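You operate a simulated robot arm through the tools that you are given. There is no shell and no other tool.

You are at the controls of a simulated robot arm. One attempt, no reset.

Task
Test the sealer's emergency stop: start, hit it, twist it free, restart, stop.
Fine: end with the stop button; the case and the settings stay as they are.

The check looks at the end state, three seconds after you hand in, the way a careful person would. Anything else that was tipped, shoved, dropped, spilled or broken makes it a failure.

Robot
A 7-joint arm with a fingered hand on a trunk, on a base that drives. Base frame: it is fixed to the floor where the robot stands at the start and does not move with it; the origin is under the middle of the robot, x ahead of it, y to its left, z up. Readings come in m, degrees, newtons and seconds.
Its first joint turns from -166.0 to 166.0 degrees. Places, roughly: case [-0.5, -2.75, 0.75]; sealer height wheel [-1.1, -3.5, 1.3]; sealer start button [-1.2, -3.5, 0.8]; sealer stop button [-1.2, -3.5, 0.7]; sealer width wheel [-0.9, -3.3, 0.5]; tape tension knob [-1.3, -3.2, 1]. Payload 3.7 kg.
The tool frame sits at the grasp point between the pads (the TCP): z along the fingers, y along the line on which they close. The tips reach 0.025 m beyond it. The gripper opens to 0.088 m. The gripper's body begins 0.029 m behind the TCP. The gripper is a hand of 5 fingers: y runs from the thumb to the fingers, the wrist lies at [-0.013, -0.106, -0.174] in the tool frame, and closing takes about 1.5 s.
Orientation is that of the tool frame in the base frame, as a unit quaternion [x, y, z, w]. With the fingers straight down and the wrist toward the robot, the tool's x, y and z point along [0, 1, 0], [1, 0, 0] and [0, 0, -1] of the base frame.

Tools
- The arm moves only by the tool servo_tool. Its argument "increments" is a list of rows, each a list of 6 numbers: the shift along the tool's x, y, z in units of 150 mm (1.0 is 150 mm), then the turn, a rotation vector about the tool's x, y, z in units of 180 degrees (1.0 is 180 degrees). In form: [[tx, ty, tz, ax, ay, az], ...]. A call has 1 to 20 rows; each row is the pose to reach, as a shift and turn from the pose commanded when the call began, along the tool's axes at that moment. "gripper" is the finger opening in m, from 0 to 0.088, set as the call begins (left out, the last holds). A call with a number of a shift or a turn outside -1 to 1 is refused whole. Each row takes 0.2 s and may step no farther than 0.05 m and 8.6 degrees from the row before; otherwise, or with a gripper value out of range, the whole call is refused. Where a pose cannot be reached the arm comes as near as it can. A force on the tool above 50 N (or 10 N above the force at the start of the call, whichever is more), or a blocked arm, ends the call early, and 0.2 s more pass. The fingers move at their own pace (about 0.108 m/s each) and stop on an object; they squeeze with about 29 N. The grip force told is the motor's: it shows also when the fingers shut on nothing. Time passes only in rows, and 0.2 s behind the last, so rows that repeat a pose let the fingers close. It gives the time, the measured TCP pose, the force on the tool (base axes), the opening and the grip force at its end, in the units of the frame above (readings bear some noise), with the torque about the TCP (base axes, N m) and any sound that the robot's microphone picked up.
- Cameras (640 x 400 px; columns grow to the right, rows downward): "scene" is now at [0.1915, 0.2275, 1.2952]; the picture's right is [0.01, -1.00, 0.00], its down [-0.52, -0.01, -0.86] and it looks along [0.86, 0.01, -0.52] (base axes); focal length 286 px, centre (320, 200). "wrist" rides on the gripper at [0.059, -0.079, -0.105] in the tool frame; the picture's right is [-0.73, 0.32, -0.61], its down [-0.62, -0.68, 0.38] and it looks along [-0.29, 0.66, 0.70] (tool axes); focal length 234 px, centre (320, 200). There is no depth. A picture from a camera that has moved, and an enlarged one, comes with that camera's place and axes in the base frame and with its lens.
- camera(camera): a new picture of that camera. No time passes.
- drive_base(legs): drives the robot by 1 to 6 legs, each [ahead, left, turn to the left] in m, m and degrees, along the robot's own axes; the way and the turn of a leg run together, so that a leg with both is an arc; at most 1.5 m and 180 degrees a leg. The arm and the cameras ride along, it lands a little off, and it stops where it bumps. It gives what a move gives.
- finger_targets(index, middle, ring, little, thumb_bend, thumb_turn): sets how far each is bent, from 0 (flat) to 100 (curled in); at 30 the hand is open as for a grip, at 70 the pads meet at the TCP. One left out holds its place. A second passes; each finger stops where it meets its share of the squeeze, and holds until it gets a number again. A gripper value or a shape takes the hand back. It gives what a move gives, with no picture; readings hold the bend of each and the force on index, middle, ring, little, thumb and palm. thumb_turn goes from beside the hand (0) to across from the fingers (100), as for a grip.
- hand_shape(shape): the hand has 5 fingers and takes this shape, open, in about a second: jaw (thumb against the fingers, like two jaws); tri (thumb and two fingers); tip (a fingertip pinch); poke (one finger out to press); point (the index stretched); flat (the hand flat); cup (the hand cupped); fist (a fist). The gripper value then closes the fingers along that shape, each until it touches; the sizes above hold for jaw. It gives what a move gives, with no picture.
- head_to(pan, tilt): turns the head with the scene camera to pan (to the left, within 120 degrees either way) and tilt (down, from -29 to 69), counted from straight ahead of the robot. It gives what a move gives.
- enlarge(camera, box): a new picture of the part [left, top, right, bottom] of that camera's present view, enlarged. No time passes.
- job_done(): hands the job in; it is judged then, once.

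Nothing tells you exact positions but the pictures and the camera data. Unless the task says otherwise, let go and move clear before handing in.

The tools are called after "Request:" by a JSON object that holds its "api" and its "payload". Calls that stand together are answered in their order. servo_tool: Moves the arm, as the interface text tells. Its arguments: {"type":"object","properties":{"increments":{"type":"array","items":{"type":"array","items":{"type":"number"}}},"gripper":{"type":"number"}},"required":["increments"]} The other tools are called the same way: hand_shape (shape) gives the hand a shape; finger_targets (index, middle, ring, little, thumb_bend, thumb_turn) moves the fingers one by one; drive_base (legs) drives the base; head_to (pan, tilt) turns the head that bears the scene camera; camera (camera) takes a picture; enlarge (camera, box) takes an enlarged picture of a part of a camera's view; job_done () hands the job in.

At the start:

```text
clock: 0.0
tool_pos: [0.7526, 0.209, 0.929]
ee_rot: [0.707, 0.707, 0.0, 0.0]
force: [0.7, -0.2, -0.8]
torque: [0.0, 0.01, -0.03]
grip_width: 0.0877
gripper_force: 0.1
shape: jaw
bend: [30.0, 30.0, 30.0, 30.0, 30.0, 98.0]
finger forces: [0.1, 0.1, 0.1, 0.1, 0.1, 0.0]
robot x, y, heading: [0.0022, 0.003, 0.1]
head pan, tilt: [0.8, 31.0]
```

scene: 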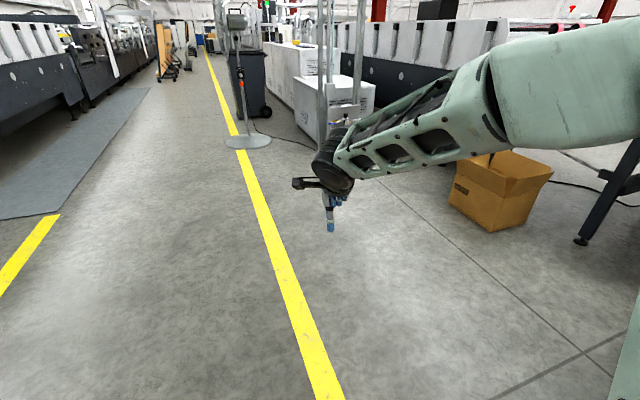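
wrist: 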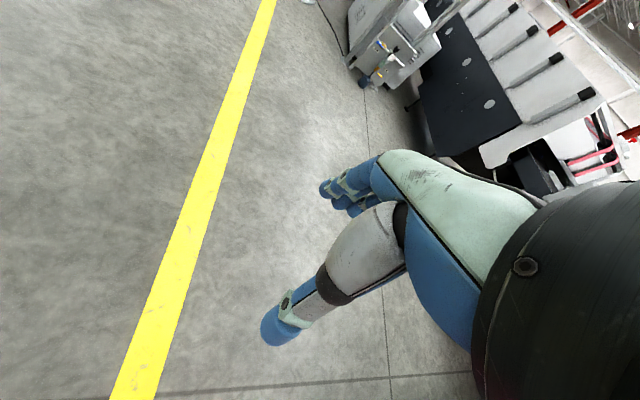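

I see a factory floor ahead, with the arm stretched forward; the sealer should be behind and to my right at about [-1.1, -3.4]. I will turn the head to the right to look at it first.

Request:
{"api": "head_to", "payload": {"pan": -105, "tilt": 10}}

Request:
{"api": "camera", "payload": {"camera": "scene"}}

```text
clock: 1.8
tool_pos: [0.7509, 0.2098, 0.9289]
ee_rot: [0.707, 0.707, 0.0, 0.0]
force: [1.1, 1.0, -0.4]
torque: [-0.02, -0.02, -0.01]
grip_width: 0.0875
gripper_force: 0.0
shape: jaw
bend: [30.0, 30.0, 30.0, 30.0, 30.0, 98.0]
finger forces: [0.0, 0.0, 0.1, 0.0, 0.0, 0.0]
robot x, y, heading: [0.0, 0.0009, 0.0]
head pan, tilt: [-105.0, 10.0]
```

```text
taken
camera scene: at [0.0775, 0.1364, 1.3292], right [-0.97, 0.26, 0.0], down [0.04, 0.17, -0.98], along [-0.25, -0.95, -0.17], focal length 286 px, centre (320, 200)
```

scene: 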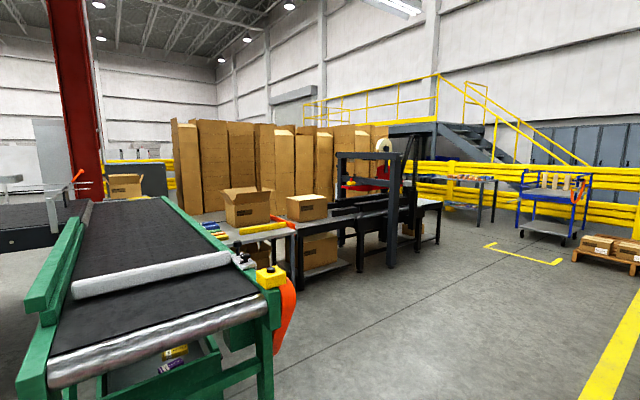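

The sealer is the dark machine with the arch in the middle of the picture, fed by a black conveyor with the case on it. I'll enlarge it to find the panel and the side it faces.

Request:
{"api": "enlarge", "payload": {"camera": "scene", "box": [280, 130, 460, 280]}}

Request:
{"api": "enlarge", "payload": {"camera": "scene", "box": [190, 170, 350, 300]}}

```text
2.67 times, centred on (370, 205) of scene
camera zoom: at [0.0775, 0.1364, 1.3292], right [-0.97, 0.26, 0.0], down [0.04, 0.17, -0.98], along [-0.25, -0.95, -0.17], focal length 761 px, centre (187, 187)
```

zoom: 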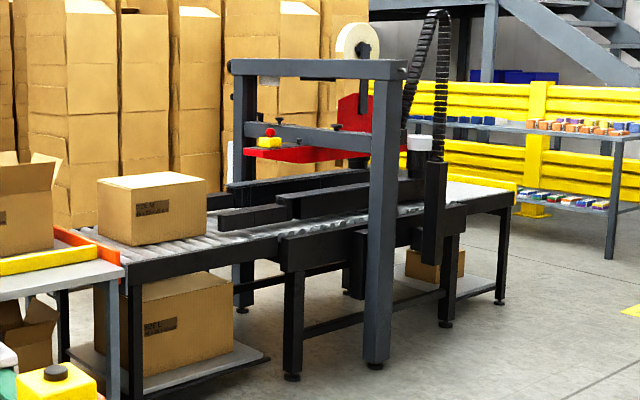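

```text
3.08 times, centred on (270, 235) of scene
camera zoom: at [0.0775, 0.1364, 1.3292], right [-0.97, 0.26, 0.0], down [0.04, 0.17, -0.98], along [-0.25, -0.95, -0.17], focal length 878 px, centre (474, 92)
```

zoom: 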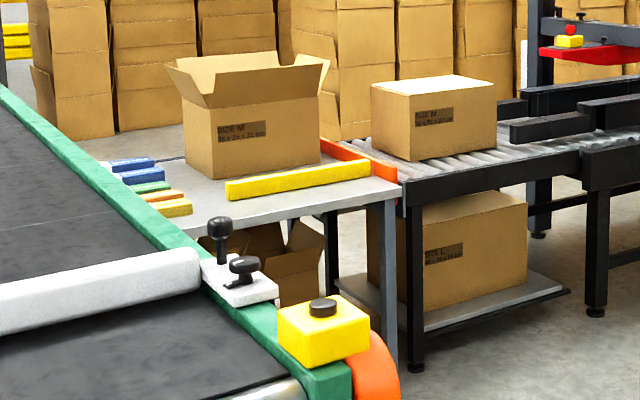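

The sealer stands turned by about 20 degrees, with its arch posts near [-1.5, -2.7] and [-1.2, -3.5]. The buttons should be on the far post. I'll look at what is behind and to the left before driving.

Request:
{"api": "head_to", "payload": {"pan": -120, "tilt": 25}}

Request:
{"api": "camera", "payload": {"camera": "scene"}}

Request:
{"api": "head_to", "payload": {"pan": 120, "tilt": 25}}

Request:
{"api": "camera", "payload": {"camera": "scene"}}

Request:
{"api": "head_to", "payload": {"pan": -60, "tilt": 25}}

Request:
{"api": "camera", "payload": {"camera": "scene"}}

```text
clock: 2.6
tool_pos: [0.7508, 0.2099, 0.9299]
ee_rot: [0.707, 0.707, 0.0, 0.0]
force: [0.5, -0.9, -0.2]
torque: [0.03, 0.03, 0.02]
grip_width: 0.0875
gripper_force: 0.1
shape: jaw
bend: [30.0, 30.0, 30.0, 30.0, 30.0, 98.0]
finger forces: [0.1, 0.1, 0.1, 0.0, 0.1, 0.1]
robot x, y, heading: [0.004, -0.0039, 0.3]
head pan, tilt: [-120.0, 25.0]
```

```text
taken
camera scene: at [0.0555, 0.1464, 1.3049], right [-0.87, 0.5, 0.0], down [0.21, 0.37, -0.91], along [-0.45, -0.79, -0.42], focal length 286 px, centre (320, 200)
```

scene: 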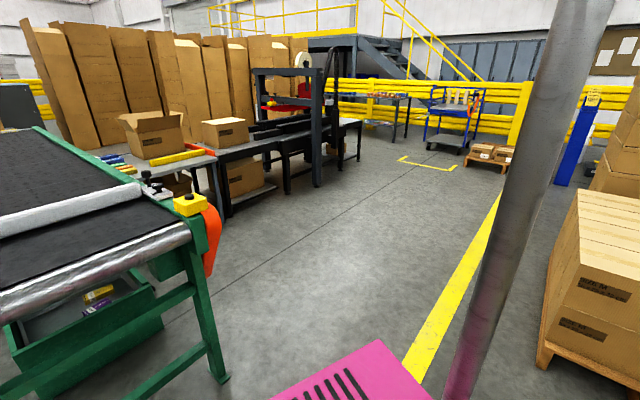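

```text
clock: 6.0
tool_pos: [0.753, 0.2097, 0.9289]
ee_rot: [0.707, 0.707, 0.0, 0.001]
force: [0.1, 0.0, 0.4]
torque: [-0.01, 0.03, 0.04]
grip_width: 0.0877
gripper_force: 0.1
shape: jaw
bend: [30.0, 30.0, 30.0, 30.0, 30.0, 98.0]
finger forces: [0.2, 0.0, 0.0, 0.1, 0.0, 0.1]
robot x, y, heading: [0.0008, 0.0012, -0.1]
head pan, tilt: [120.0, 25.0]
```

```text
taken
camera scene: at [0.0554, 0.306, 1.3048], right [0.87, 0.5, 0.0], down [0.21, -0.37, -0.91], along [-0.45, 0.79, -0.42], focal length 286 px, centre (320, 200)
```

scene: 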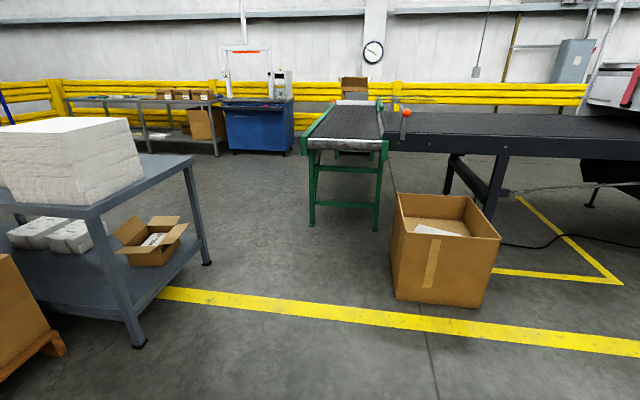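

```text
clock: 8.7
tool_pos: [0.7518, 0.2097, 0.9295]
ee_rot: [0.707, 0.707, 0.001, 0.001]
force: [-0.8, -0.2, 0.1]
torque: [0.02, 0.02, -0.03]
grip_width: 0.0878
gripper_force: 0.0
shape: jaw
bend: [30.0, 30.0, 30.0, 30.0, 30.0, 98.0]
finger forces: [0.1, 0.0, 0.1, 0.0, 0.1, 0.0]
robot x, y, heading: [-0.0001, -0.0041, -0.1]
head pan, tilt: [-60.0, 25.0]
```

```text
taken
camera scene: at [0.1476, 0.1464, 1.3048], right [-0.87, -0.5, 0.0], down [-0.21, 0.37, -0.91], along [0.45, -0.78, -0.42], focal length 286 px, centre (320, 200)
```

scene: 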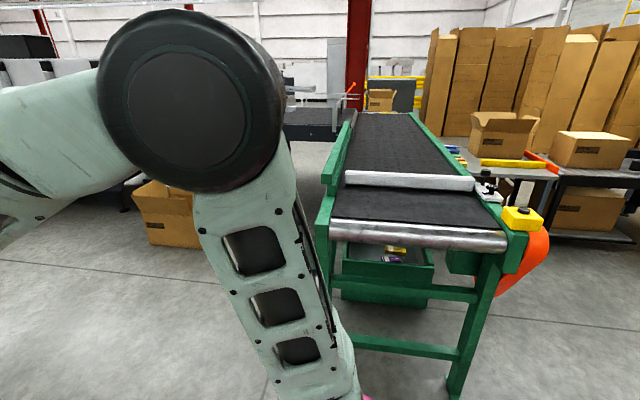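

The area round the origin is clear on the left, and the green conveyor blocks the right. I'll turn left on the spot until I face the sealer side (heading about 230°), so the arm sweeps only free space.

Request:
{"api": "drive_base", "payload": {"legs": [[0, 0, 120], [0, 0, 100]]}}

Request:
{"api": "head_to", "payload": {"pan": 0, "tilt": 20}}

Request:
{"api": "camera", "payload": {"camera": "scene"}}

```text
clock: 18.1
tool_pos: [-0.496, -0.6042, 0.9279]
ee_rot: [0.888, -0.461, -0.001, 0.0]
force: [-0.7, -0.1, 0.1]
torque: [0.0, 0.01, 0.02]
grip_width: 0.0878
gripper_force: 0.1
shape: jaw
bend: [30.0, 30.0, 30.0, 30.0, 30.0, 98.0]
finger forces: [0.1, 0.0, 0.0, 0.1, 0.0, 0.0]
robot x, y, heading: [-0.0003, -0.0011, -145.1]
head pan, tilt: [-60.0, 25.0]
```

```text
clock: 19.4
tool_pos: [-0.4956, -0.603, 0.9292]
ee_rot: [0.887, -0.462, 0.0, -0.001]
force: [-0.2, 1.1, -0.9]
torque: [0.01, -0.02, -0.01]
grip_width: 0.0875
gripper_force: 0.1
shape: jaw
bend: [30.0, 30.0, 30.0, 30.0, 30.0, 98.0]
finger forces: [0.0, 0.0, 0.0, 0.0, 0.0, 0.0]
robot x, y, heading: [-0.0008, -0.0024, -144.9]
head pan, tilt: [0.0, 20.0]
```

```text
taken
camera scene: at [-0.0277, -0.2939, 1.3129], right [-0.57, 0.82, 0.0], down [0.28, 0.2, -0.94], along [-0.77, -0.54, -0.34], focal length 286 px, centre (320, 200)
```

scene: 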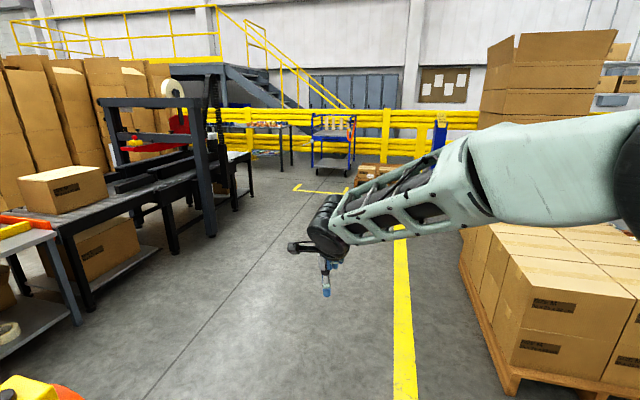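

I face about -145° now, with open floor ahead between the sealer (left) and the pallet (right). I'll drive about 2 m ahead into the open area and look at the sealer from there.

Request:
{"api": "drive_base", "payload": {"legs": [[1.0, 0, 0], [0.9, 0, 0]]}}

Request:
{"api": "head_to", "payload": {"pan": 60, "tilt": 12}}

Request:
{"api": "camera", "payload": {"camera": "scene"}}

Request:
{"api": "head_to", "payload": {"pan": 10, "tilt": 20}}

Request:
{"api": "camera", "payload": {"camera": "scene"}}

```text
clock: 29.0
tool_pos: [-2.051, -1.7117, 0.9289]
ee_rot: [0.888, -0.461, 0.0, 0.0]
force: [0.3, -0.1, 0.0]
torque: [-0.01, 0.01, -0.02]
grip_width: 0.0875
gripper_force: 0.0
shape: jaw
bend: [30.0, 30.0, 30.0, 30.0, 30.0, 98.0]
finger forces: [0.0, 0.1, 0.0, 0.0, 0.0, 0.0]
robot x, y, heading: [-1.5568, -1.1087, -145.0]
head pan, tilt: [0.0, 20.0]
```

```text
clock: 30.3
tool_pos: [-2.0504, -1.7127, 0.9298]
ee_rot: [0.888, -0.46, 0.0, 0.0]
force: [0.1, -0.1, -0.4]
torque: [-0.01, -0.01, -0.06]
grip_width: 0.0875
gripper_force: 0.0
shape: jaw
bend: [30.0, 30.0, 30.0, 30.0, 30.0, 98.0]
finger forces: [0.1, 0.0, 0.1, 0.1, 0.1, 0.0]
robot x, y, heading: [-1.557, -1.1054, -144.9]
head pan, tilt: [60.0, 12.0]
```

```text
taken
camera scene: at [-1.4993, -1.4398, 1.326], right [-1.0, -0.09, 0.0], down [-0.02, 0.21, -0.98], along [0.09, -0.97, -0.21], focal length 286 px, centre (320, 200)
```

scene: 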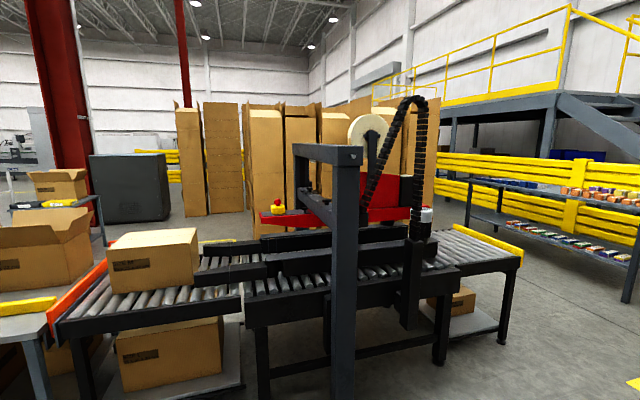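

```text
clock: 31.4
tool_pos: [-2.0502, -1.7117, 0.9284]
ee_rot: [0.888, -0.46, -0.001, 0.0]
force: [-0.1, 0.5, -0.8]
torque: [0.0, 0.0, -0.01]
grip_width: 0.0876
gripper_force: 0.1
shape: jaw
bend: [30.0, 30.0, 30.0, 30.0, 30.0, 98.0]
finger forces: [0.1, 0.0, 0.0, 0.0, 0.0, 0.1]
robot x, y, heading: [-1.5598, -1.1046, -144.7]
head pan, tilt: [10.0, 20.0]
```

```text
taken
camera scene: at [-1.5733, -1.4131, 1.3129], right [-0.71, 0.7, 0.0], down [0.24, 0.24, -0.94], along [-0.66, -0.67, -0.34], focal length 286 px, centre (320, 200)
```

scene: 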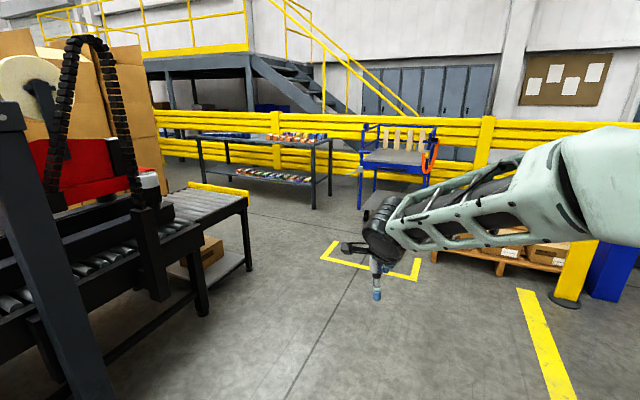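

From here I see the red taping head, with a yellow box and red knob at its left end. I'll turn back and enlarge it.

Request:
{"api": "head_to", "payload": {"pan": 60, "tilt": 12}}

Request:
{"api": "enlarge", "payload": {"camera": "scene", "box": [240, 120, 450, 260]}}

Request:
{"api": "enlarge", "payload": {"camera": "scene", "box": [230, 170, 330, 240]}}

```text
clock: 32.6
tool_pos: [-2.0512, -1.7113, 0.9283]
ee_rot: [0.888, -0.46, 0.0, -0.001]
force: [-0.1, 0.3, -0.6]
torque: [-0.01, -0.02, 0.04]
grip_width: 0.0876
gripper_force: 0.1
shape: jaw
bend: [30.0, 30.0, 30.0, 30.0, 30.0, 98.0]
finger forces: [0.0, 0.0, 0.0, 0.0, 0.0, 0.0]
robot x, y, heading: [-1.5592, -1.1072, -144.6]
head pan, tilt: [60.0, 12.0]
```

```text
2.86 times, centred on (345, 190) of scene
camera zoom: at [-1.4993, -1.4398, 1.326], right [-1.0, -0.09, 0.0], down [-0.02, 0.21, -0.98], along [0.09, -0.97, -0.21], focal length 816 px, centre (249, 229)
```

zoom: 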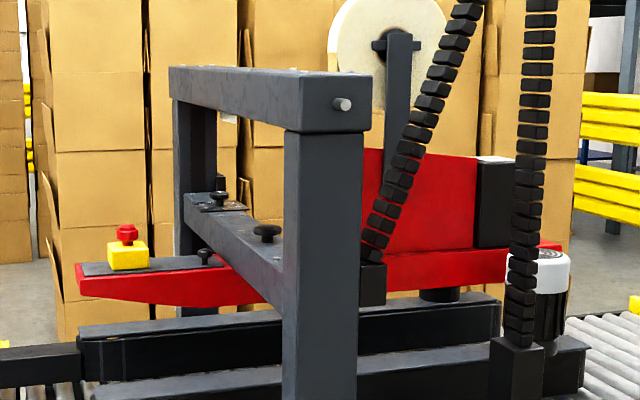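

```text
5.71 times, centred on (280, 205) of scene
camera zoom: at [-1.4993, -1.4398, 1.326], right [-1.0, -0.09, 0.0], down [-0.02, 0.21, -0.98], along [0.09, -0.97, -0.21], focal length 1631 px, centre (549, 171)
```

zoom: 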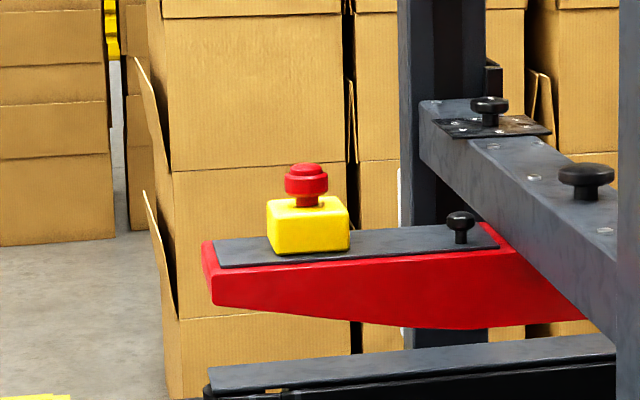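

The emergency stop is the red mushroom on the yellow box, standing upright on the taping head's nose at about [-1.11, -2.99, 0.97]. The start/stop panel seems to be on the far side of the far post. Next I check my own footprint by looking down, before driving round the outfeed end.

Request:
{"api": "head_to", "payload": {"pan": -100, "tilt": 69}}

Request:
{"api": "camera", "payload": {"camera": "scene"}}

Request:
{"api": "head_to", "payload": {"pan": 0, "tilt": 69}}

Request:
{"api": "camera", "payload": {"camera": "scene"}}

Request:
{"api": "head_to", "payload": {"pan": 80, "tilt": 60}}

Request:
{"api": "camera", "payload": {"camera": "scene"}}

```text
clock: 35.1
tool_pos: [-2.051, -1.7125, 0.9281]
ee_rot: [0.888, -0.46, 0.0, 0.0]
force: [0.5, 0.4, -0.4]
torque: [0.0, 0.0, 0.0]
grip_width: 0.0875
gripper_force: 0.1
shape: jaw
bend: [30.0, 30.0, 30.0, 30.0, 30.0, 98.0]
finger forces: [0.1, 0.0, 0.0, 0.1, 0.0, 0.0]
robot x, y, heading: [-1.5595, -1.11, -144.8]
head pan, tilt: [-100.0, 68.8]
```

```text
taken
camera scene: at [-1.5316, -1.2964, 1.2454], right [0.9, 0.43, 0.0], down [0.4, -0.84, -0.36], along [-0.15, 0.33, -0.93], focal length 286 px, centre (320, 200)
```

scene: 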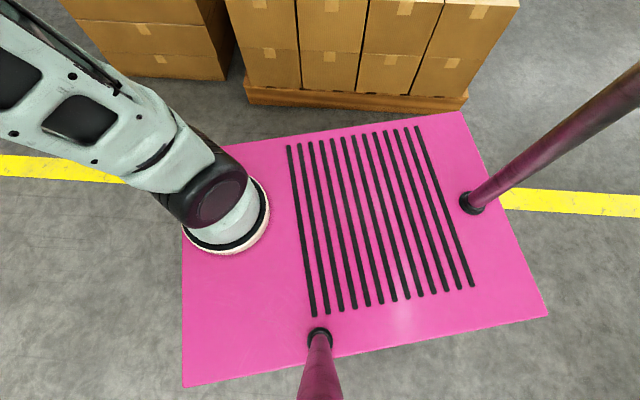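

```text
clock: 36.8
tool_pos: [-2.05, -1.7118, 0.9281]
ee_rot: [0.888, -0.46, 0.001, 0.0]
force: [0.0, -0.1, -0.3]
torque: [0.01, -0.01, 0.0]
grip_width: 0.0877
gripper_force: 0.1
shape: jaw
bend: [30.0, 30.0, 30.0, 30.0, 30.0, 98.0]
finger forces: [0.0, 0.0, 0.0, 0.1, 0.0, 0.0]
robot x, y, heading: [-1.5607, -1.1106, -144.9]
head pan, tilt: [0.0, 68.8]
```

```text
taken
camera scene: at [-1.5534, -1.3792, 1.2454], right [-0.58, 0.82, 0.0], down [0.76, 0.54, -0.36], along [-0.3, -0.21, -0.93], focal length 286 px, centre (320, 200)
```

scene: 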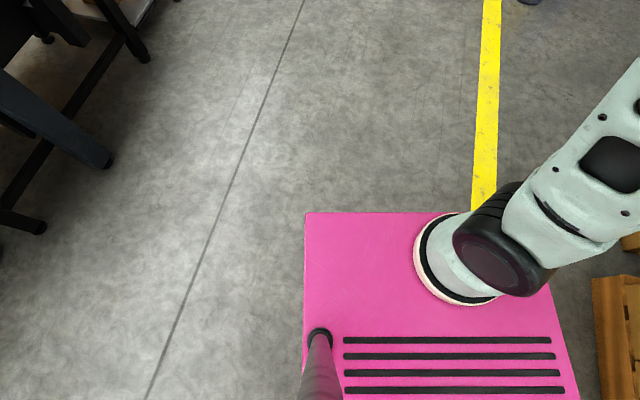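

```text
clock: 38.4
tool_pos: [-2.0501, -1.7125, 0.9297]
ee_rot: [0.888, -0.46, 0.0, 0.0]
force: [0.7, -0.3, 0.0]
torque: [-0.02, -0.01, -0.03]
grip_width: 0.0878
gripper_force: 0.0
shape: jaw
bend: [30.0, 30.0, 30.0, 30.0, 30.0, 98.0]
finger forces: [0.0, 0.0, 0.1, 0.1, 0.0, 0.0]
robot x, y, heading: [-1.5545, -1.1025, -144.6]
head pan, tilt: [80.0, 60.0]
```

```text
taken
camera scene: at [-1.4794, -1.4072, 1.2548], right [-0.9, -0.43, 0.0], down [-0.37, 0.78, -0.5], along [0.21, -0.45, -0.87], focal length 286 px, centre (320, 200)
```

scene: 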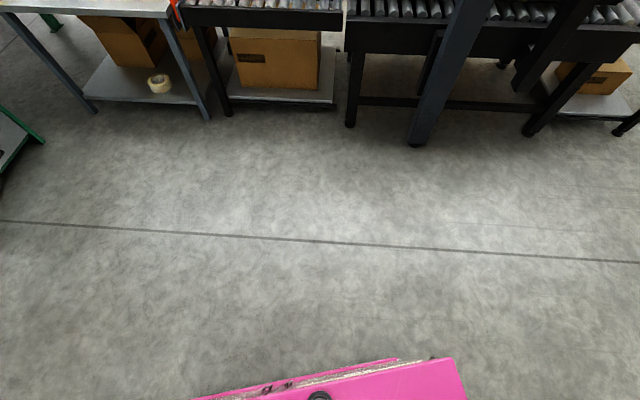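

My deck is about 0.77 × 0.52 m at 0.6 m height, and the way round the outfeed end (between the machine and the rack) is about 1.15 m wide. I'll raise the hand by 15 cm for clearance, then drive ahead and turn to look down that gap.

Request:
{"api": "servo_tool", "payload": {"increments": [[0, 0, -0.33, 0, 0, 0], [0, 0, -0.66, 0, 0, 0], [0, 0, -1.0, 0, 0, 0], [0, 0, -1.0, 0, 0, 0]]}}

Request:
{"api": "drive_base", "payload": {"legs": [[1.4, 0, 0], [0.45, 0, 0], [0, 0, 55]]}}

Request:
{"api": "head_to", "payload": {"pan": 0, "tilt": 25}}

Request:
{"api": "camera", "payload": {"camera": "scene"}}

```text
refused: row 3 steps farther than a row can; nothing moved
```

```text
clock: 50.5
tool_pos: [-2.9482, -2.9234, 0.9287]
ee_rot: [1.0, -0.009, 0.0, 0.0]
force: [0.5, 0.5, -0.3]
torque: [0.0, 0.01, 0.01]
grip_width: 0.0877
gripper_force: 0.1
shape: jaw
bend: [30.0, 30.0, 30.0, 30.0, 30.0, 98.0]
finger forces: [0.0, 0.0, 0.0, 0.0, 0.0, 0.1]
robot x, y, heading: [-3.1429, -2.1675, -91.2]
head pan, tilt: [80.0, 60.0]
```

```text
clock: 52.0
tool_pos: [-2.9466, -2.9238, 0.929]
ee_rot: [1.0, -0.008, 0.001, 0.0]
force: [0.2, -0.6, -0.6]
torque: [0.0, -0.01, -0.02]
grip_width: 0.0877
gripper_force: 0.0
shape: jaw
bend: [30.0, 30.0, 30.0, 30.0, 30.0, 98.0]
finger forces: [0.0, 0.0, 0.0, 0.1, 0.0, 0.1]
robot x, y, heading: [-3.1442, -2.1685, -90.9]
head pan, tilt: [0.0, 25.0]
```

```text
taken
camera scene: at [-2.9216, -2.362, 1.3048], right [-1.0, 0.02, 0.0], down [0.01, 0.42, -0.91], along [-0.02, -0.91, -0.42], focal length 286 px, centre (320, 200)
```

scene: 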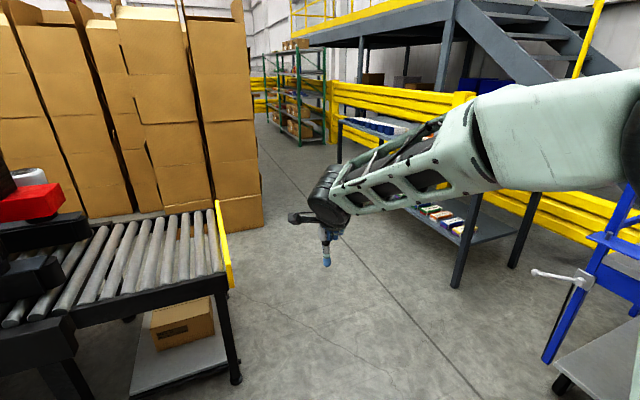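

The outfeed's far corner is near [-2.42, -3.73] and the carton stack's corner near [-2.46, -4.53], so the passage is about 0.8 m wide. I'll raise the hand and bring it in over my left side, so it passes above the low outfeed, then measure the gap more closely.

Request:
{"api": "servo_tool", "payload": {"increments": [[0, 0, -0.3, 0, 0, 0], [0, 0, -0.6, 0, 0, 0], [0, 0, -0.9, 0, 0, 0], [0.25, -0.15, -0.95, 0, 0, 0], [0.5, -0.3, -0.95, 0, 0, 0], [0.75, -0.45, -0.95, 0, 0, 0], [1.0, -0.6, -0.95, 0, 0, 0]]}}

Request:
{"api": "drive_base", "payload": {"legs": [[0.7, 0, 0]]}}

Request:
{"api": "head_to", "payload": {"pan": 40, "tilt": 25}}

Request:
{"api": "camera", "payload": {"camera": "scene"}}

Request:
{"api": "head_to", "payload": {"pan": 0, "tilt": 35}}

Request:
{"api": "camera", "payload": {"camera": "scene"}}

```text
clock: 53.6
tool_pos: [-2.7973, -2.8356, 1.0724]
ee_rot: [1.0, -0.01, 0.0, 0.0]
force: [0.5, 1.0, 0.1]
torque: [-0.02, -0.02, 0.01]
grip_width: 0.0877
gripper_force: 0.0
shape: jaw
bend: [30.0, 30.0, 30.0, 30.0, 30.0, 98.0]
finger forces: [0.0, 0.1, 0.0, 0.1, 0.0, 0.0]
robot x, y, heading: [-3.1439, -2.1683, -90.9]
head pan, tilt: [0.0, 25.0]
```

```text
clock: 57.4
tool_pos: [-2.8083, -3.5381, 1.072]
ee_rot: [1.0, -0.008, 0.0, 0.0]
force: [-0.2, 0.7, 0.4]
torque: [0.0, -0.02, -0.01]
grip_width: 0.0875
gripper_force: 0.1
shape: jaw
bend: [30.0, 30.0, 30.0, 30.0, 30.0, 98.0]
finger forces: [0.1, 0.0, 0.1, 0.1, 0.0, 0.0]
robot x, y, heading: [-3.1554, -2.8721, -90.8]
head pan, tilt: [0.0, 25.0]
```

```text
clock: 58.5
tool_pos: [-2.8089, -3.539, 1.0721]
ee_rot: [1.0, -0.008, 0.001, -0.001]
force: [0.2, 0.5, 0.4]
torque: [0.0, 0.02, 0.01]
grip_width: 0.0879
gripper_force: 0.0
shape: jaw
bend: [30.0, 30.0, 30.0, 30.0, 30.0, 98.0]
finger forces: [0.0, 0.0, 0.1, 0.0, 0.1, 0.0]
robot x, y, heading: [-3.1573, -2.8699, -91.1]
head pan, tilt: [40.0, 25.0]
```

```text
taken
camera scene: at [-2.8736, -3.046, 1.3048], right [-0.78, -0.63, 0.0], down [-0.27, 0.33, -0.91], along [0.57, -0.7, -0.42], focal length 286 px, centre (320, 200)
```

scene: 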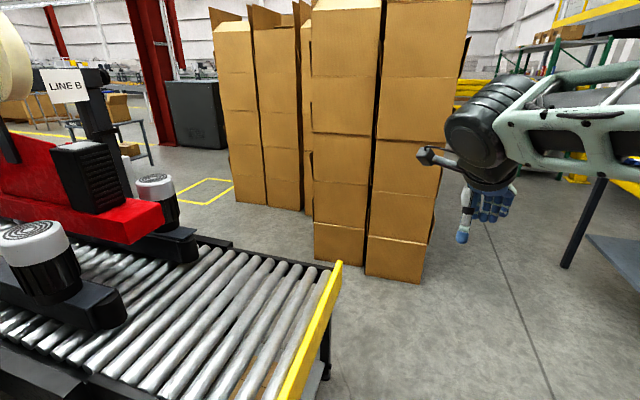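

```text
clock: 59.6
tool_pos: [-2.8082, -3.5389, 1.0717]
ee_rot: [1.0, -0.008, 0.0, 0.0]
force: [0.0, 0.1, 0.0]
torque: [0.01, -0.01, 0.0]
grip_width: 0.0876
gripper_force: 0.1
shape: jaw
bend: [30.0, 30.0, 30.0, 30.0, 30.0, 98.0]
finger forces: [0.0, 0.0, 0.0, 0.0, 0.0, 0.0]
robot x, y, heading: [-3.1597, -2.8722, -91.1]
head pan, tilt: [0.0, 35.0]
```

```text
taken
camera scene: at [-2.9329, -3.0625, 1.2891], right [-1.0, 0.01, 0.0], down [0.01, 0.57, -0.82], along [-0.01, -0.82, -0.57], focal length 286 px, centre (320, 200)
```

scene: 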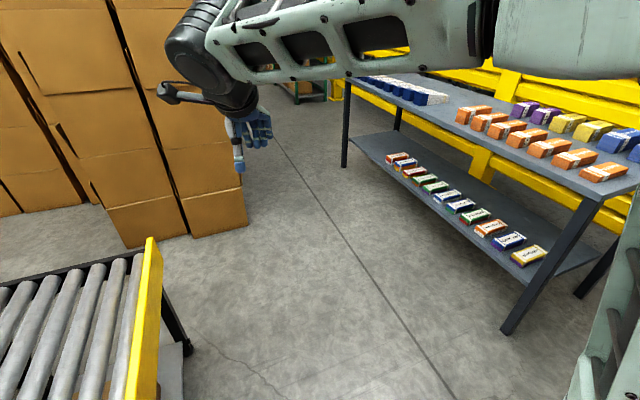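

The stack's front runs parallel to the machine with about 0.77 m of clear width, while I am 0.52 m wide. I'll go to [-3.1, -3.55], turn to heading 20° (parallel to the machine) with the hand sweeping above the low outfeed, then check.

Request:
{"api": "drive_base", "payload": {"legs": [[0.68, 0.06, 0], [0, 0, 112]]}}

Request:
{"api": "head_to", "payload": {"pan": -30, "tilt": 35}}

Request:
{"api": "camera", "payload": {"camera": "scene"}}

Request:
{"api": "head_to", "payload": {"pan": 10, "tilt": 25}}

Request:
{"api": "camera", "payload": {"camera": "scene"}}

```text
clock: 68.1
tool_pos: [-2.6266, -2.9706, 1.0729]
ee_rot: [0.56, 0.828, 0.0, 0.0]
force: [-0.5, 0.3, -0.2]
torque: [0.01, 0.02, 0.03]
grip_width: 0.0879
gripper_force: 0.0
shape: jaw
bend: [30.0, 30.0, 30.0, 30.0, 30.0, 98.0]
finger forces: [0.0, 0.0, 0.0, 0.0, 0.1, 0.1]
robot x, y, heading: [-3.1115, -3.5518, 22.0]
head pan, tilt: [0.0, 35.0]
```

```text
clock: 69.0
tool_pos: [-2.6256, -2.9717, 1.0722]
ee_rot: [0.56, 0.829, 0.0, -0.001]
force: [0.2, 0.0, -0.1]
torque: [-0.01, 0.01, 0.02]
grip_width: 0.0877
gripper_force: 0.1
shape: jaw
bend: [30.0, 30.0, 30.0, 30.0, 30.0, 98.0]
finger forces: [0.1, 0.1, 0.0, 0.1, 0.0, 0.0]
robot x, y, heading: [-3.1095, -3.5456, 21.7]
head pan, tilt: [-30.0, 35.0]
```

```text
taken
camera scene: at [-3.0097, -3.3155, 1.2891], right [-0.14, -0.99, 0.0], down [-0.57, 0.08, -0.82], along [0.81, -0.12, -0.57], focal length 286 px, centre (320, 200)
```

scene: 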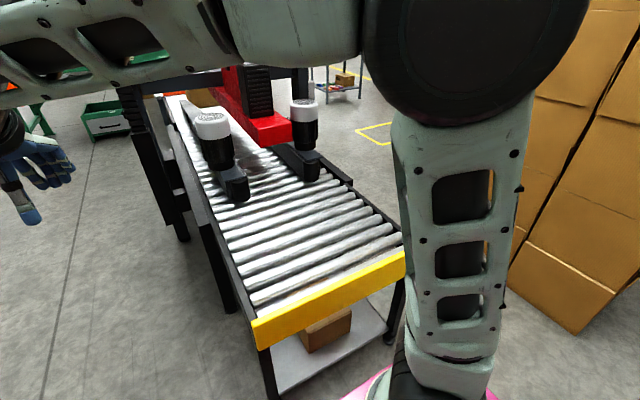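

```text
clock: 70.1
tool_pos: [-2.627, -2.9706, 1.0723]
ee_rot: [0.56, 0.828, 0.0, 0.0]
force: [-0.4, -0.2, -0.6]
torque: [-0.03, -0.01, -0.02]
grip_width: 0.0879
gripper_force: 0.1
shape: jaw
bend: [30.0, 30.0, 30.0, 30.0, 30.0, 98.0]
finger forces: [0.0, 0.0, 0.1, 0.0, 0.1, 0.0]
robot x, y, heading: [-3.1085, -3.5501, 21.9]
head pan, tilt: [10.0, 25.0]
```

```text
taken
camera scene: at [-3.0186, -3.2545, 1.3048], right [0.53, -0.85, 0.0], down [-0.36, -0.22, -0.91], along [0.77, 0.48, -0.42], focal length 286 px, centre (320, 200)
```

scene: 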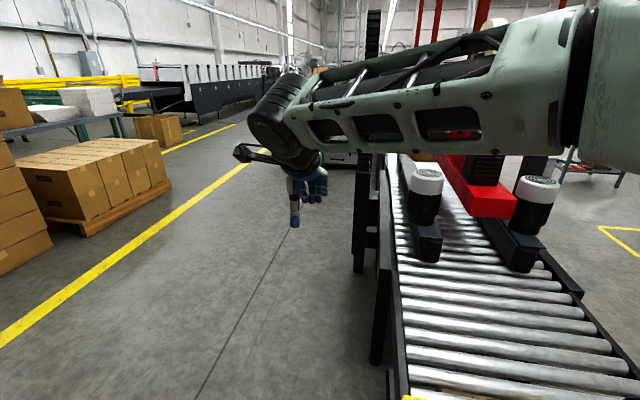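

I'm now at heading 22°, parallel to the machine. The outfeed's far leg is at [-2.36, -3.75] and the stack corner at [-2.44, -4.62]. I'll strafe right to the mouth of the passage, bring the hand to my middle, and check.

Request:
{"api": "drive_base", "payload": {"legs": [[-0.22, -0.85, 0]]}}

Request:
{"api": "servo_tool", "payload": {"increments": [[-0.25, 0.1, 0, 0, 0, 0], [-0.5, 0.2, 0, 0, 0, 0], [-0.75, 0.3, 0, 0, 0, 0], [-1.0, 0.4, 0, 0, 0, 0]]}}

Request:
{"api": "servo_tool", "payload": {"increments": [[-0.25, 0.0, 0, 0, 0, 0], [-0.5, 0.0, 0, 0, 0, 0], [-0.75, 0.0, 0, 0, 0, 0], [-1.0, 0.0, 0, 0, 0, 0]]}}

Request:
{"api": "head_to", "payload": {"pan": 0, "tilt": 30}}

Request:
{"api": "camera", "payload": {"camera": "scene"}}

Request:
{"api": "head_to", "payload": {"pan": -35, "tilt": 50}}

Request:
{"api": "camera", "payload": {"camera": "scene"}}

```text
clock: 74.7
tool_pos: [-2.5157, -3.8269, 1.0717]
ee_rot: [0.553, 0.833, 0.0, 0.0]
force: [0.8, 1.0, 0.7]
torque: [-0.04, 0.02, -0.03]
grip_width: 0.0875
gripper_force: 0.1
shape: jaw
bend: [30.0, 30.0, 30.0, 30.0, 30.0, 98.0]
finger forces: [0.0, 0.0, 0.0, 0.0, 0.1, 0.0]
robot x, y, heading: [-2.9815, -4.4137, 22.7]
head pan, tilt: [10.0, 25.0]
```

```text
clock: 75.7
tool_pos: [-2.4034, -3.9405, 1.0719]
ee_rot: [0.554, 0.833, 0.0, -0.001]
force: [-0.7, -0.9, -0.4]
torque: [0.01, -0.02, 0.03]
grip_width: 0.0875
gripper_force: 0.0
shape: jaw
bend: [30.0, 30.0, 30.0, 30.0, 30.0, 98.0]
finger forces: [0.1, 0.0, 0.0, 0.1, 0.0, 0.0]
robot x, y, heading: [-2.9905, -4.4144, 22.8]
head pan, tilt: [10.0, 25.0]
```

```text
clock: 76.7
tool_pos: [-2.3428, -4.0824, 1.069]
ee_rot: [0.553, 0.833, -0.001, 0.0]
force: [1.0, 1.0, -0.5]
torque: [0.01, 0.02, -0.03]
grip_width: 0.0878
gripper_force: 0.0
shape: jaw
bend: [30.0, 30.0, 30.0, 30.0, 30.0, 98.0]
finger forces: [0.1, 0.1, 0.0, 0.1, 0.0, 0.1]
robot x, y, heading: [-2.9901, -4.4158, 23.0]
head pan, tilt: [10.0, 25.0]
```

```text
clock: 77.4
tool_pos: [-2.3427, -4.0829, 1.0695]
ee_rot: [0.554, 0.833, 0.0, 0.0]
force: [0.1, 0.6, 0.7]
torque: [-0.02, 0.01, 0.0]
grip_width: 0.0877
gripper_force: 0.1
shape: jaw
bend: [30.0, 30.0, 30.0, 30.0, 30.0, 98.0]
finger forces: [0.0, 0.0, 0.0, 0.0, 0.0, 0.0]
robot x, y, heading: [-2.9889, -4.4135, 23.2]
head pan, tilt: [0.0, 30.0]
```

```text
taken
camera scene: at [-2.8979, -4.132, 1.2969], right [0.39, -0.92, 0.0], down [-0.46, -0.19, -0.87], along [0.8, 0.34, -0.5], focal length 286 px, centre (320, 200)
```

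scene: 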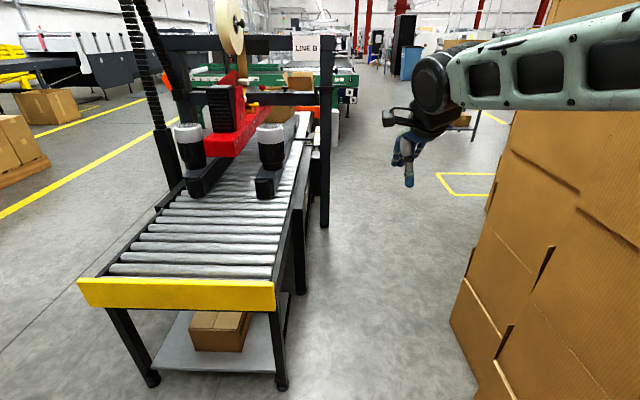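

```text
clock: 78.4
tool_pos: [-2.3435, -4.0812, 1.0694]
ee_rot: [0.553, 0.833, 0.0, -0.001]
force: [0.4, 0.1, 0.7]
torque: [0.0, -0.02, 0.01]
grip_width: 0.0876
gripper_force: 0.1
shape: jaw
bend: [30.0, 30.0, 30.0, 30.0, 30.0, 98.0]
finger forces: [0.0, 0.0, 0.0, 0.0, 0.0, 0.0]
robot x, y, heading: [-2.9903, -4.4135, 23.0]
head pan, tilt: [-35.0, 50.0]
```

```text
taken
camera scene: at [-2.906, -4.1833, 1.2674], right [-0.21, -0.98, 0.0], down [-0.75, 0.16, -0.64], along [0.63, -0.14, -0.77], focal length 286 px, centre (320, 200)
```

scene: 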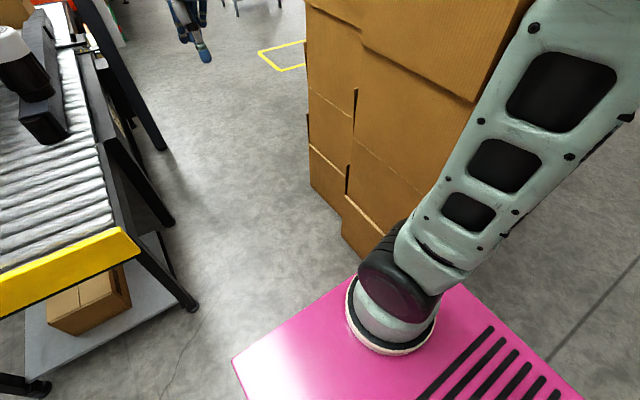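

The mouth of the passage is well centred, with about 0.1 m of room on each side. I'll shift the hand slightly to my right so it clears the arch post, then go ahead in short steps.

Request:
{"api": "servo_tool", "payload": {"increments": [[-0.25, 0.0, 0, 0, 0, 0], [-0.5, 0.0, 0, 0, 0, 0], [-0.75, 0.0, 0, 0, 0, 0], [-0.9, 0.0, 0, 0, 0, 0]]}}

Request:
{"api": "drive_base", "payload": {"legs": [[0, 0, -1.3], [0.7, 0.0, 0]]}}

Request:
{"api": "head_to", "payload": {"pan": 0, "tilt": 40}}

Request:
{"api": "camera", "payload": {"camera": "scene"}}

Request:
{"api": "head_to", "payload": {"pan": -75, "tilt": 60}}

Request:
{"api": "camera", "payload": {"camera": "scene"}}

```text
clock: 79.4
tool_pos: [-2.2957, -4.2078, 1.0703]
ee_rot: [0.553, 0.833, 0.0, 0.0]
force: [-0.5, 0.2, -0.6]
torque: [0.02, 0.0, 0.0]
grip_width: 0.0879
gripper_force: 0.0
shape: jaw
bend: [30.0, 30.0, 30.0, 30.0, 30.0, 98.0]
finger forces: [0.0, 0.0, 0.1, 0.1, 0.0, 0.0]
robot x, y, heading: [-2.988, -4.4176, 22.8]
head pan, tilt: [-35.0, 50.0]
```

```text
clock: 83.6
tool_pos: [-1.6389, -3.96, 1.07]
ee_rot: [0.561, 0.828, 0.0, 0.001]
force: [-0.2, 0.0, -0.7]
torque: [0.01, 0.04, -0.04]
grip_width: 0.0875
gripper_force: 0.1
shape: jaw
bend: [30.0, 30.0, 30.0, 30.0, 30.0, 98.0]
finger forces: [0.1, 0.0, 0.0, 0.0, 0.0, 0.1]
robot x, y, heading: [-2.3368, -4.1592, 21.7]
head pan, tilt: [-35.0, 50.0]
```

```text
clock: 84.6
tool_pos: [-1.6395, -3.9606, 1.0701]
ee_rot: [0.561, 0.828, 0.0, 0.0]
force: [0.7, -0.9, -0.4]
torque: [0.0, 0.04, 0.02]
grip_width: 0.0878
gripper_force: 0.2
shape: jaw
bend: [30.0, 30.0, 30.0, 30.0, 30.0, 98.0]
finger forces: [0.0, 0.0, 0.0, 0.0, 0.1, 0.0]
robot x, y, heading: [-2.3374, -4.1585, 21.9]
head pan, tilt: [0.0, 40.0]
```

```text
taken
camera scene: at [-2.2461, -3.8777, 1.2815], right [0.37, -0.93, 0.0], down [-0.6, -0.24, -0.77], along [0.71, 0.28, -0.64], focal length 286 px, centre (320, 200)
```

scene: 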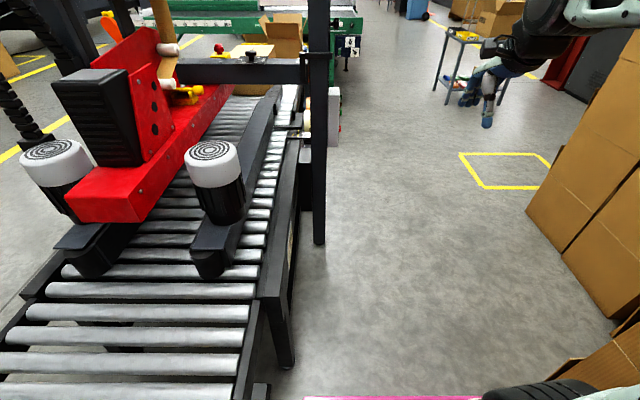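

```text
clock: 86.1
tool_pos: [-1.6398, -3.9602, 1.0701]
ee_rot: [0.562, 0.827, -0.001, 0.0]
force: [0.4, -0.2, 0.1]
torque: [-0.01, -0.03, 0.0]
grip_width: 0.0876
gripper_force: 0.0
shape: jaw
bend: [30.0, 30.0, 30.0, 30.0, 30.0, 98.0]
finger forces: [0.0, 0.1, 0.1, 0.0, 0.0, 0.1]
robot x, y, heading: [-2.3294, -4.1554, 21.8]
head pan, tilt: [-75.0, 60.0]
```

```text
taken
camera scene: at [-2.2851, -3.9625, 1.2548], right [-0.8, -0.6, 0.0], down [-0.52, 0.69, -0.5], along [0.3, -0.4, -0.87], focal length 286 px, centre (320, 200)
```

scene: 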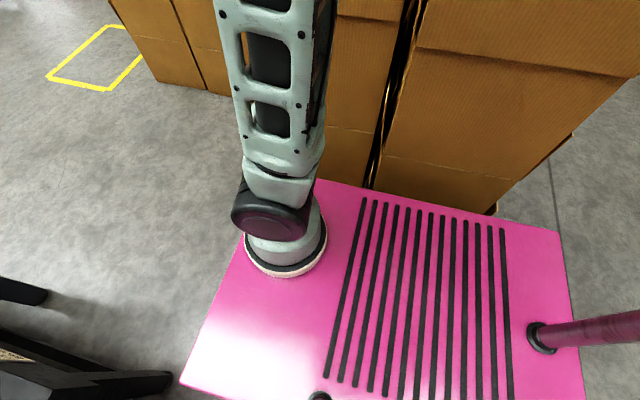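

I'm in the passage at [-2.34, -4.16] without touching anything. The pale control box on the arch post is now visible; I'll enlarge it.

Request:
{"api": "head_to", "payload": {"pan": 0, "tilt": 30}}

Request:
{"api": "enlarge", "payload": {"camera": "scene", "box": [260, 40, 400, 220]}}

Request:
{"api": "enlarge", "payload": {"camera": "scene", "box": [290, 110, 370, 220]}}

Request:
{"api": "camera", "payload": {"camera": "scene"}}

```text
clock: 87.6
tool_pos: [-1.6393, -3.9616, 1.0698]
ee_rot: [0.561, 0.828, 0.0, -0.001]
force: [0.2, 0.3, 0.2]
torque: [0.0, 0.0, -0.02]
grip_width: 0.0877
gripper_force: 0.2
shape: jaw
bend: [30.0, 30.0, 30.0, 30.0, 30.0, 98.0]
finger forces: [0.0, 0.1, 0.0, 0.1, 0.0, 0.0]
robot x, y, heading: [-2.3367, -4.1566, 21.7]
head pan, tilt: [0.0, 30.0]
```

```text
2.22 times, centred on (330, 130) of scene
camera zoom: at [-2.241, -3.8756, 1.2969], right [0.37, -0.93, 0.0], down [-0.46, -0.18, -0.87], along [0.8, 0.32, -0.5], focal length 634 px, centre (298, 356)
```

zoom: 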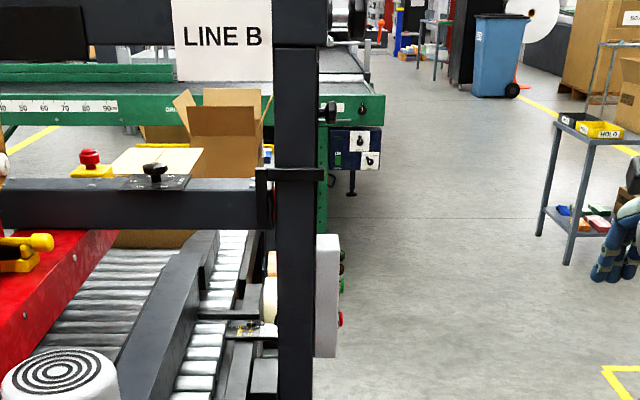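

```text
3.64 times, centred on (330, 165) of scene
camera zoom: at [-2.241, -3.8756, 1.2969], right [0.37, -0.93, 0.0], down [-0.46, -0.18, -0.87], along [0.8, 0.32, -0.5], focal length 1038 px, centre (284, 327)
```

zoom: 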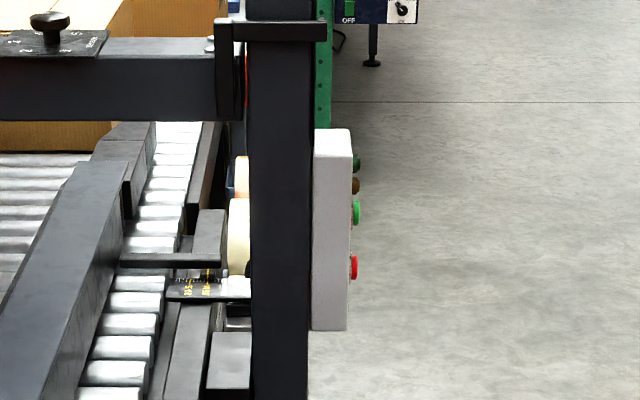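

```text
taken
camera scene: at [-2.241, -3.8756, 1.2969], right [0.37, -0.93, 0.0], down [-0.46, -0.18, -0.87], along [0.8, 0.32, -0.5], focal length 286 px, centre (320, 200)
```

scene: 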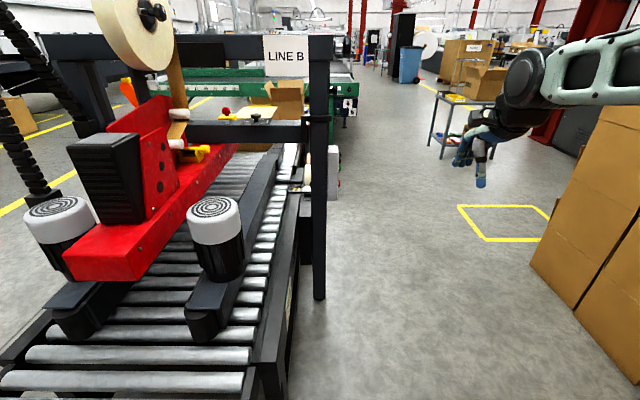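

The control box faces away from the machine toward my aisle: two lamps on top, the green start button, then the red stop button. I'll go on 0.6 m, then turn about 12° right to swing away from the post.

Request:
{"api": "drive_base", "payload": {"legs": [[0.6, 0, 0], [0, 0, -12]]}}

Request:
{"api": "head_to", "payload": {"pan": 20, "tilt": 25}}

Request:
{"api": "camera", "payload": {"camera": "scene"}}

Request:
{"api": "head_to", "payload": {"pan": -75, "tilt": 60}}

Request:
{"api": "camera", "payload": {"camera": "scene"}}

```text
clock: 91.8
tool_pos: [-1.0411, -3.8761, 1.071]
ee_rot: [0.643, 0.766, 0.0, 0.0]
force: [-0.1, -0.1, 0.3]
torque: [-0.01, 0.02, 0.0]
grip_width: 0.0873
gripper_force: 0.0
shape: jaw
bend: [30.0, 30.0, 30.0, 30.0, 30.0, 98.0]
finger forces: [0.1, 0.1, 0.0, 0.1, 0.0, 0.1]
robot x, y, heading: [-1.7611, -3.9261, 9.9]
head pan, tilt: [0.0, 30.0]
```

```text
clock: 92.6
tool_pos: [-1.0406, -3.8766, 1.0697]
ee_rot: [0.643, 0.766, 0.0, -0.001]
force: [-0.5, -0.6, 0.3]
torque: [-0.02, -0.02, 0.0]
grip_width: 0.0877
gripper_force: 0.1
shape: jaw
bend: [30.0, 30.0, 30.0, 30.0, 30.0, 98.0]
finger forces: [0.1, 0.0, 0.0, 0.0, 0.0, 0.0]
robot x, y, heading: [-1.7573, -3.9276, 10.1]
head pan, tilt: [20.0, 25.0]
```

```text
taken
camera scene: at [-1.6218, -3.64, 1.3048], right [0.5, -0.87, 0.0], down [-0.37, -0.21, -0.91], along [0.79, 0.45, -0.42], focal length 286 px, centre (320, 200)
```

scene: 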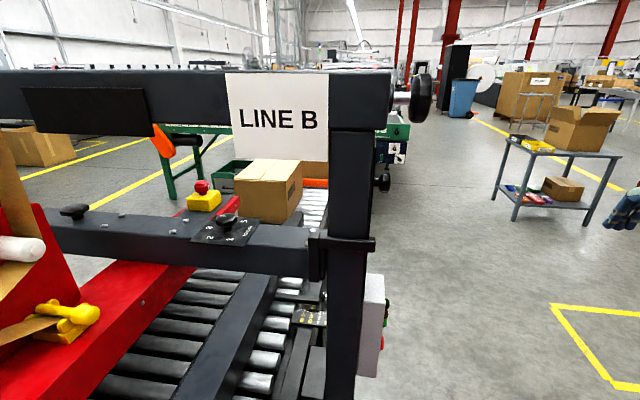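

```text
clock: 94.3
tool_pos: [-1.0412, -3.8766, 1.0711]
ee_rot: [0.643, 0.766, 0.001, 0.0]
force: [0.5, 0.0, -0.1]
torque: [0.01, -0.03, 0.0]
grip_width: 0.0876
gripper_force: 0.0
shape: jaw
bend: [30.0, 30.0, 30.0, 30.0, 30.0, 98.0]
finger forces: [0.0, 0.0, 0.1, 0.0, 0.0, 0.0]
robot x, y, heading: [-1.7617, -3.9255, 10.0]
head pan, tilt: [-75.0, 60.0]
```

```text
taken
camera scene: at [-1.6734, -3.7464, 1.2548], right [-0.91, -0.42, 0.0], down [-0.37, 0.78, -0.5], along [0.21, -0.45, -0.87], focal length 286 px, centre (320, 200)
```

scene: 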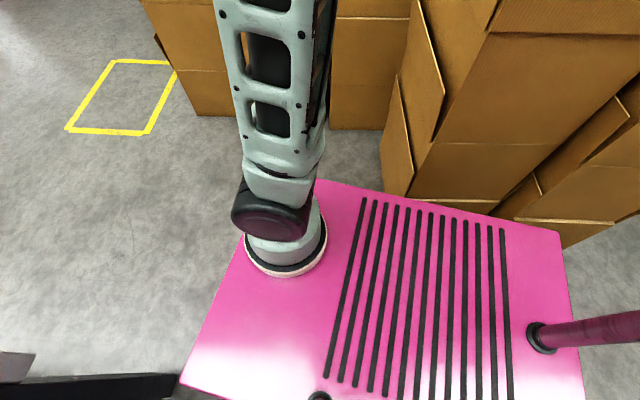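

I'm at [-1.76, -3.93]; the height wheel sits on the end of the arch at about [-1.1, -3.53, 1.26], and my mast must stay clear of it. I'll slip right and ahead in two diagonal legs to pass the post with room.

Request:
{"api": "drive_base", "payload": {"legs": [[0.3, -0.1, 0], [0.2, -0.2, 0]]}}

Request:
{"api": "head_to", "payload": {"pan": 40, "tilt": 25}}

Request:
{"api": "camera", "payload": {"camera": "scene"}}

Request:
{"api": "head_to", "payload": {"pan": -20, "tilt": 25}}

Request:
{"api": "camera", "payload": {"camera": "scene"}}

```text
clock: 98.1
tool_pos: [-0.4885, -4.0867, 1.0699]
ee_rot: [0.645, 0.764, 0.001, 0.0]
force: [-0.2, -0.5, 1.1]
torque: [0.01, 0.04, 0.02]
grip_width: 0.0876
gripper_force: 0.1
shape: jaw
bend: [30.0, 30.0, 30.0, 30.0, 30.0, 98.0]
finger forces: [0.0, 0.0, 0.1, 0.1, 0.0, 0.0]
robot x, y, heading: [-1.2088, -4.1314, 9.8]
head pan, tilt: [-75.0, 60.0]
```

```text
clock: 100.0
tool_pos: [-0.4877, -4.0868, 1.0697]
ee_rot: [0.645, 0.764, 0.0, 0.0]
force: [0.4, -0.2, 0.0]
torque: [-0.03, -0.03, -0.01]
grip_width: 0.0876
gripper_force: 0.1
shape: jaw
bend: [30.0, 30.0, 30.0, 30.0, 30.0, 98.0]
finger forces: [0.0, 0.0, 0.0, 0.0, 0.1, 0.0]
robot x, y, heading: [-1.2117, -4.1354, 9.8]
head pan, tilt: [40.0, 25.0]
```

```text
taken
camera scene: at [-1.0883, -3.8233, 1.3048], right [0.76, -0.65, 0.0], down [-0.27, -0.32, -0.91], along [0.59, 0.69, -0.42], focal length 286 px, centre (320, 200)
```

scene: 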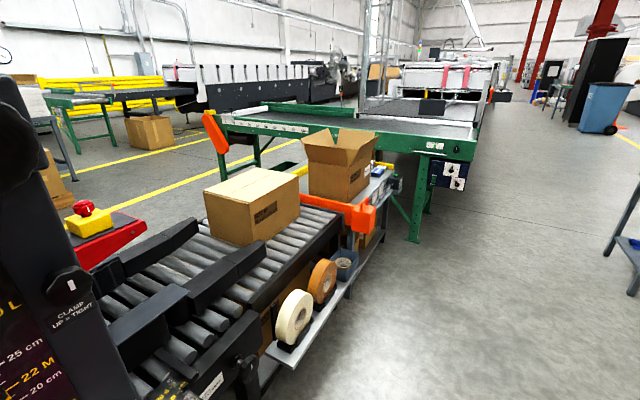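

```text
clock: 101.3
tool_pos: [-0.4882, -4.0871, 1.0696]
ee_rot: [0.645, 0.764, -0.001, 0.0]
force: [-0.2, 0.1, -0.3]
torque: [0.01, -0.03, -0.01]
grip_width: 0.0878
gripper_force: 0.0
shape: jaw
bend: [30.0, 30.0, 30.0, 30.0, 30.0, 98.0]
finger forces: [0.0, 0.0, 0.0, 0.0, 0.0, 0.1]
robot x, y, heading: [-1.2064, -4.1339, 9.6]
head pan, tilt: [-20.0, 25.0]
```

```text
taken
camera scene: at [-1.0572, -3.9099, 1.3048], right [-0.18, -0.98, 0.0], down [-0.42, 0.07, -0.91], along [0.89, -0.16, -0.42], focal length 286 px, centre (320, 200)
```

scene: 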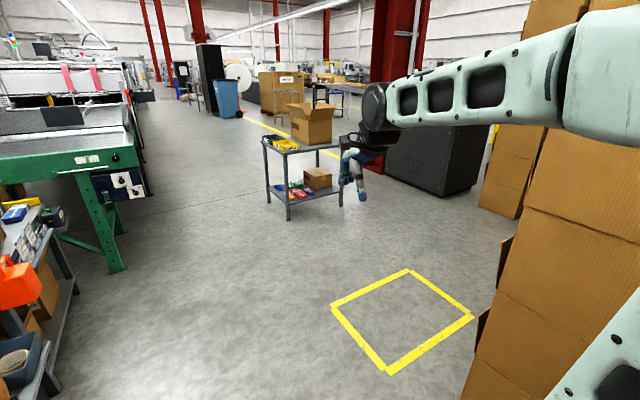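

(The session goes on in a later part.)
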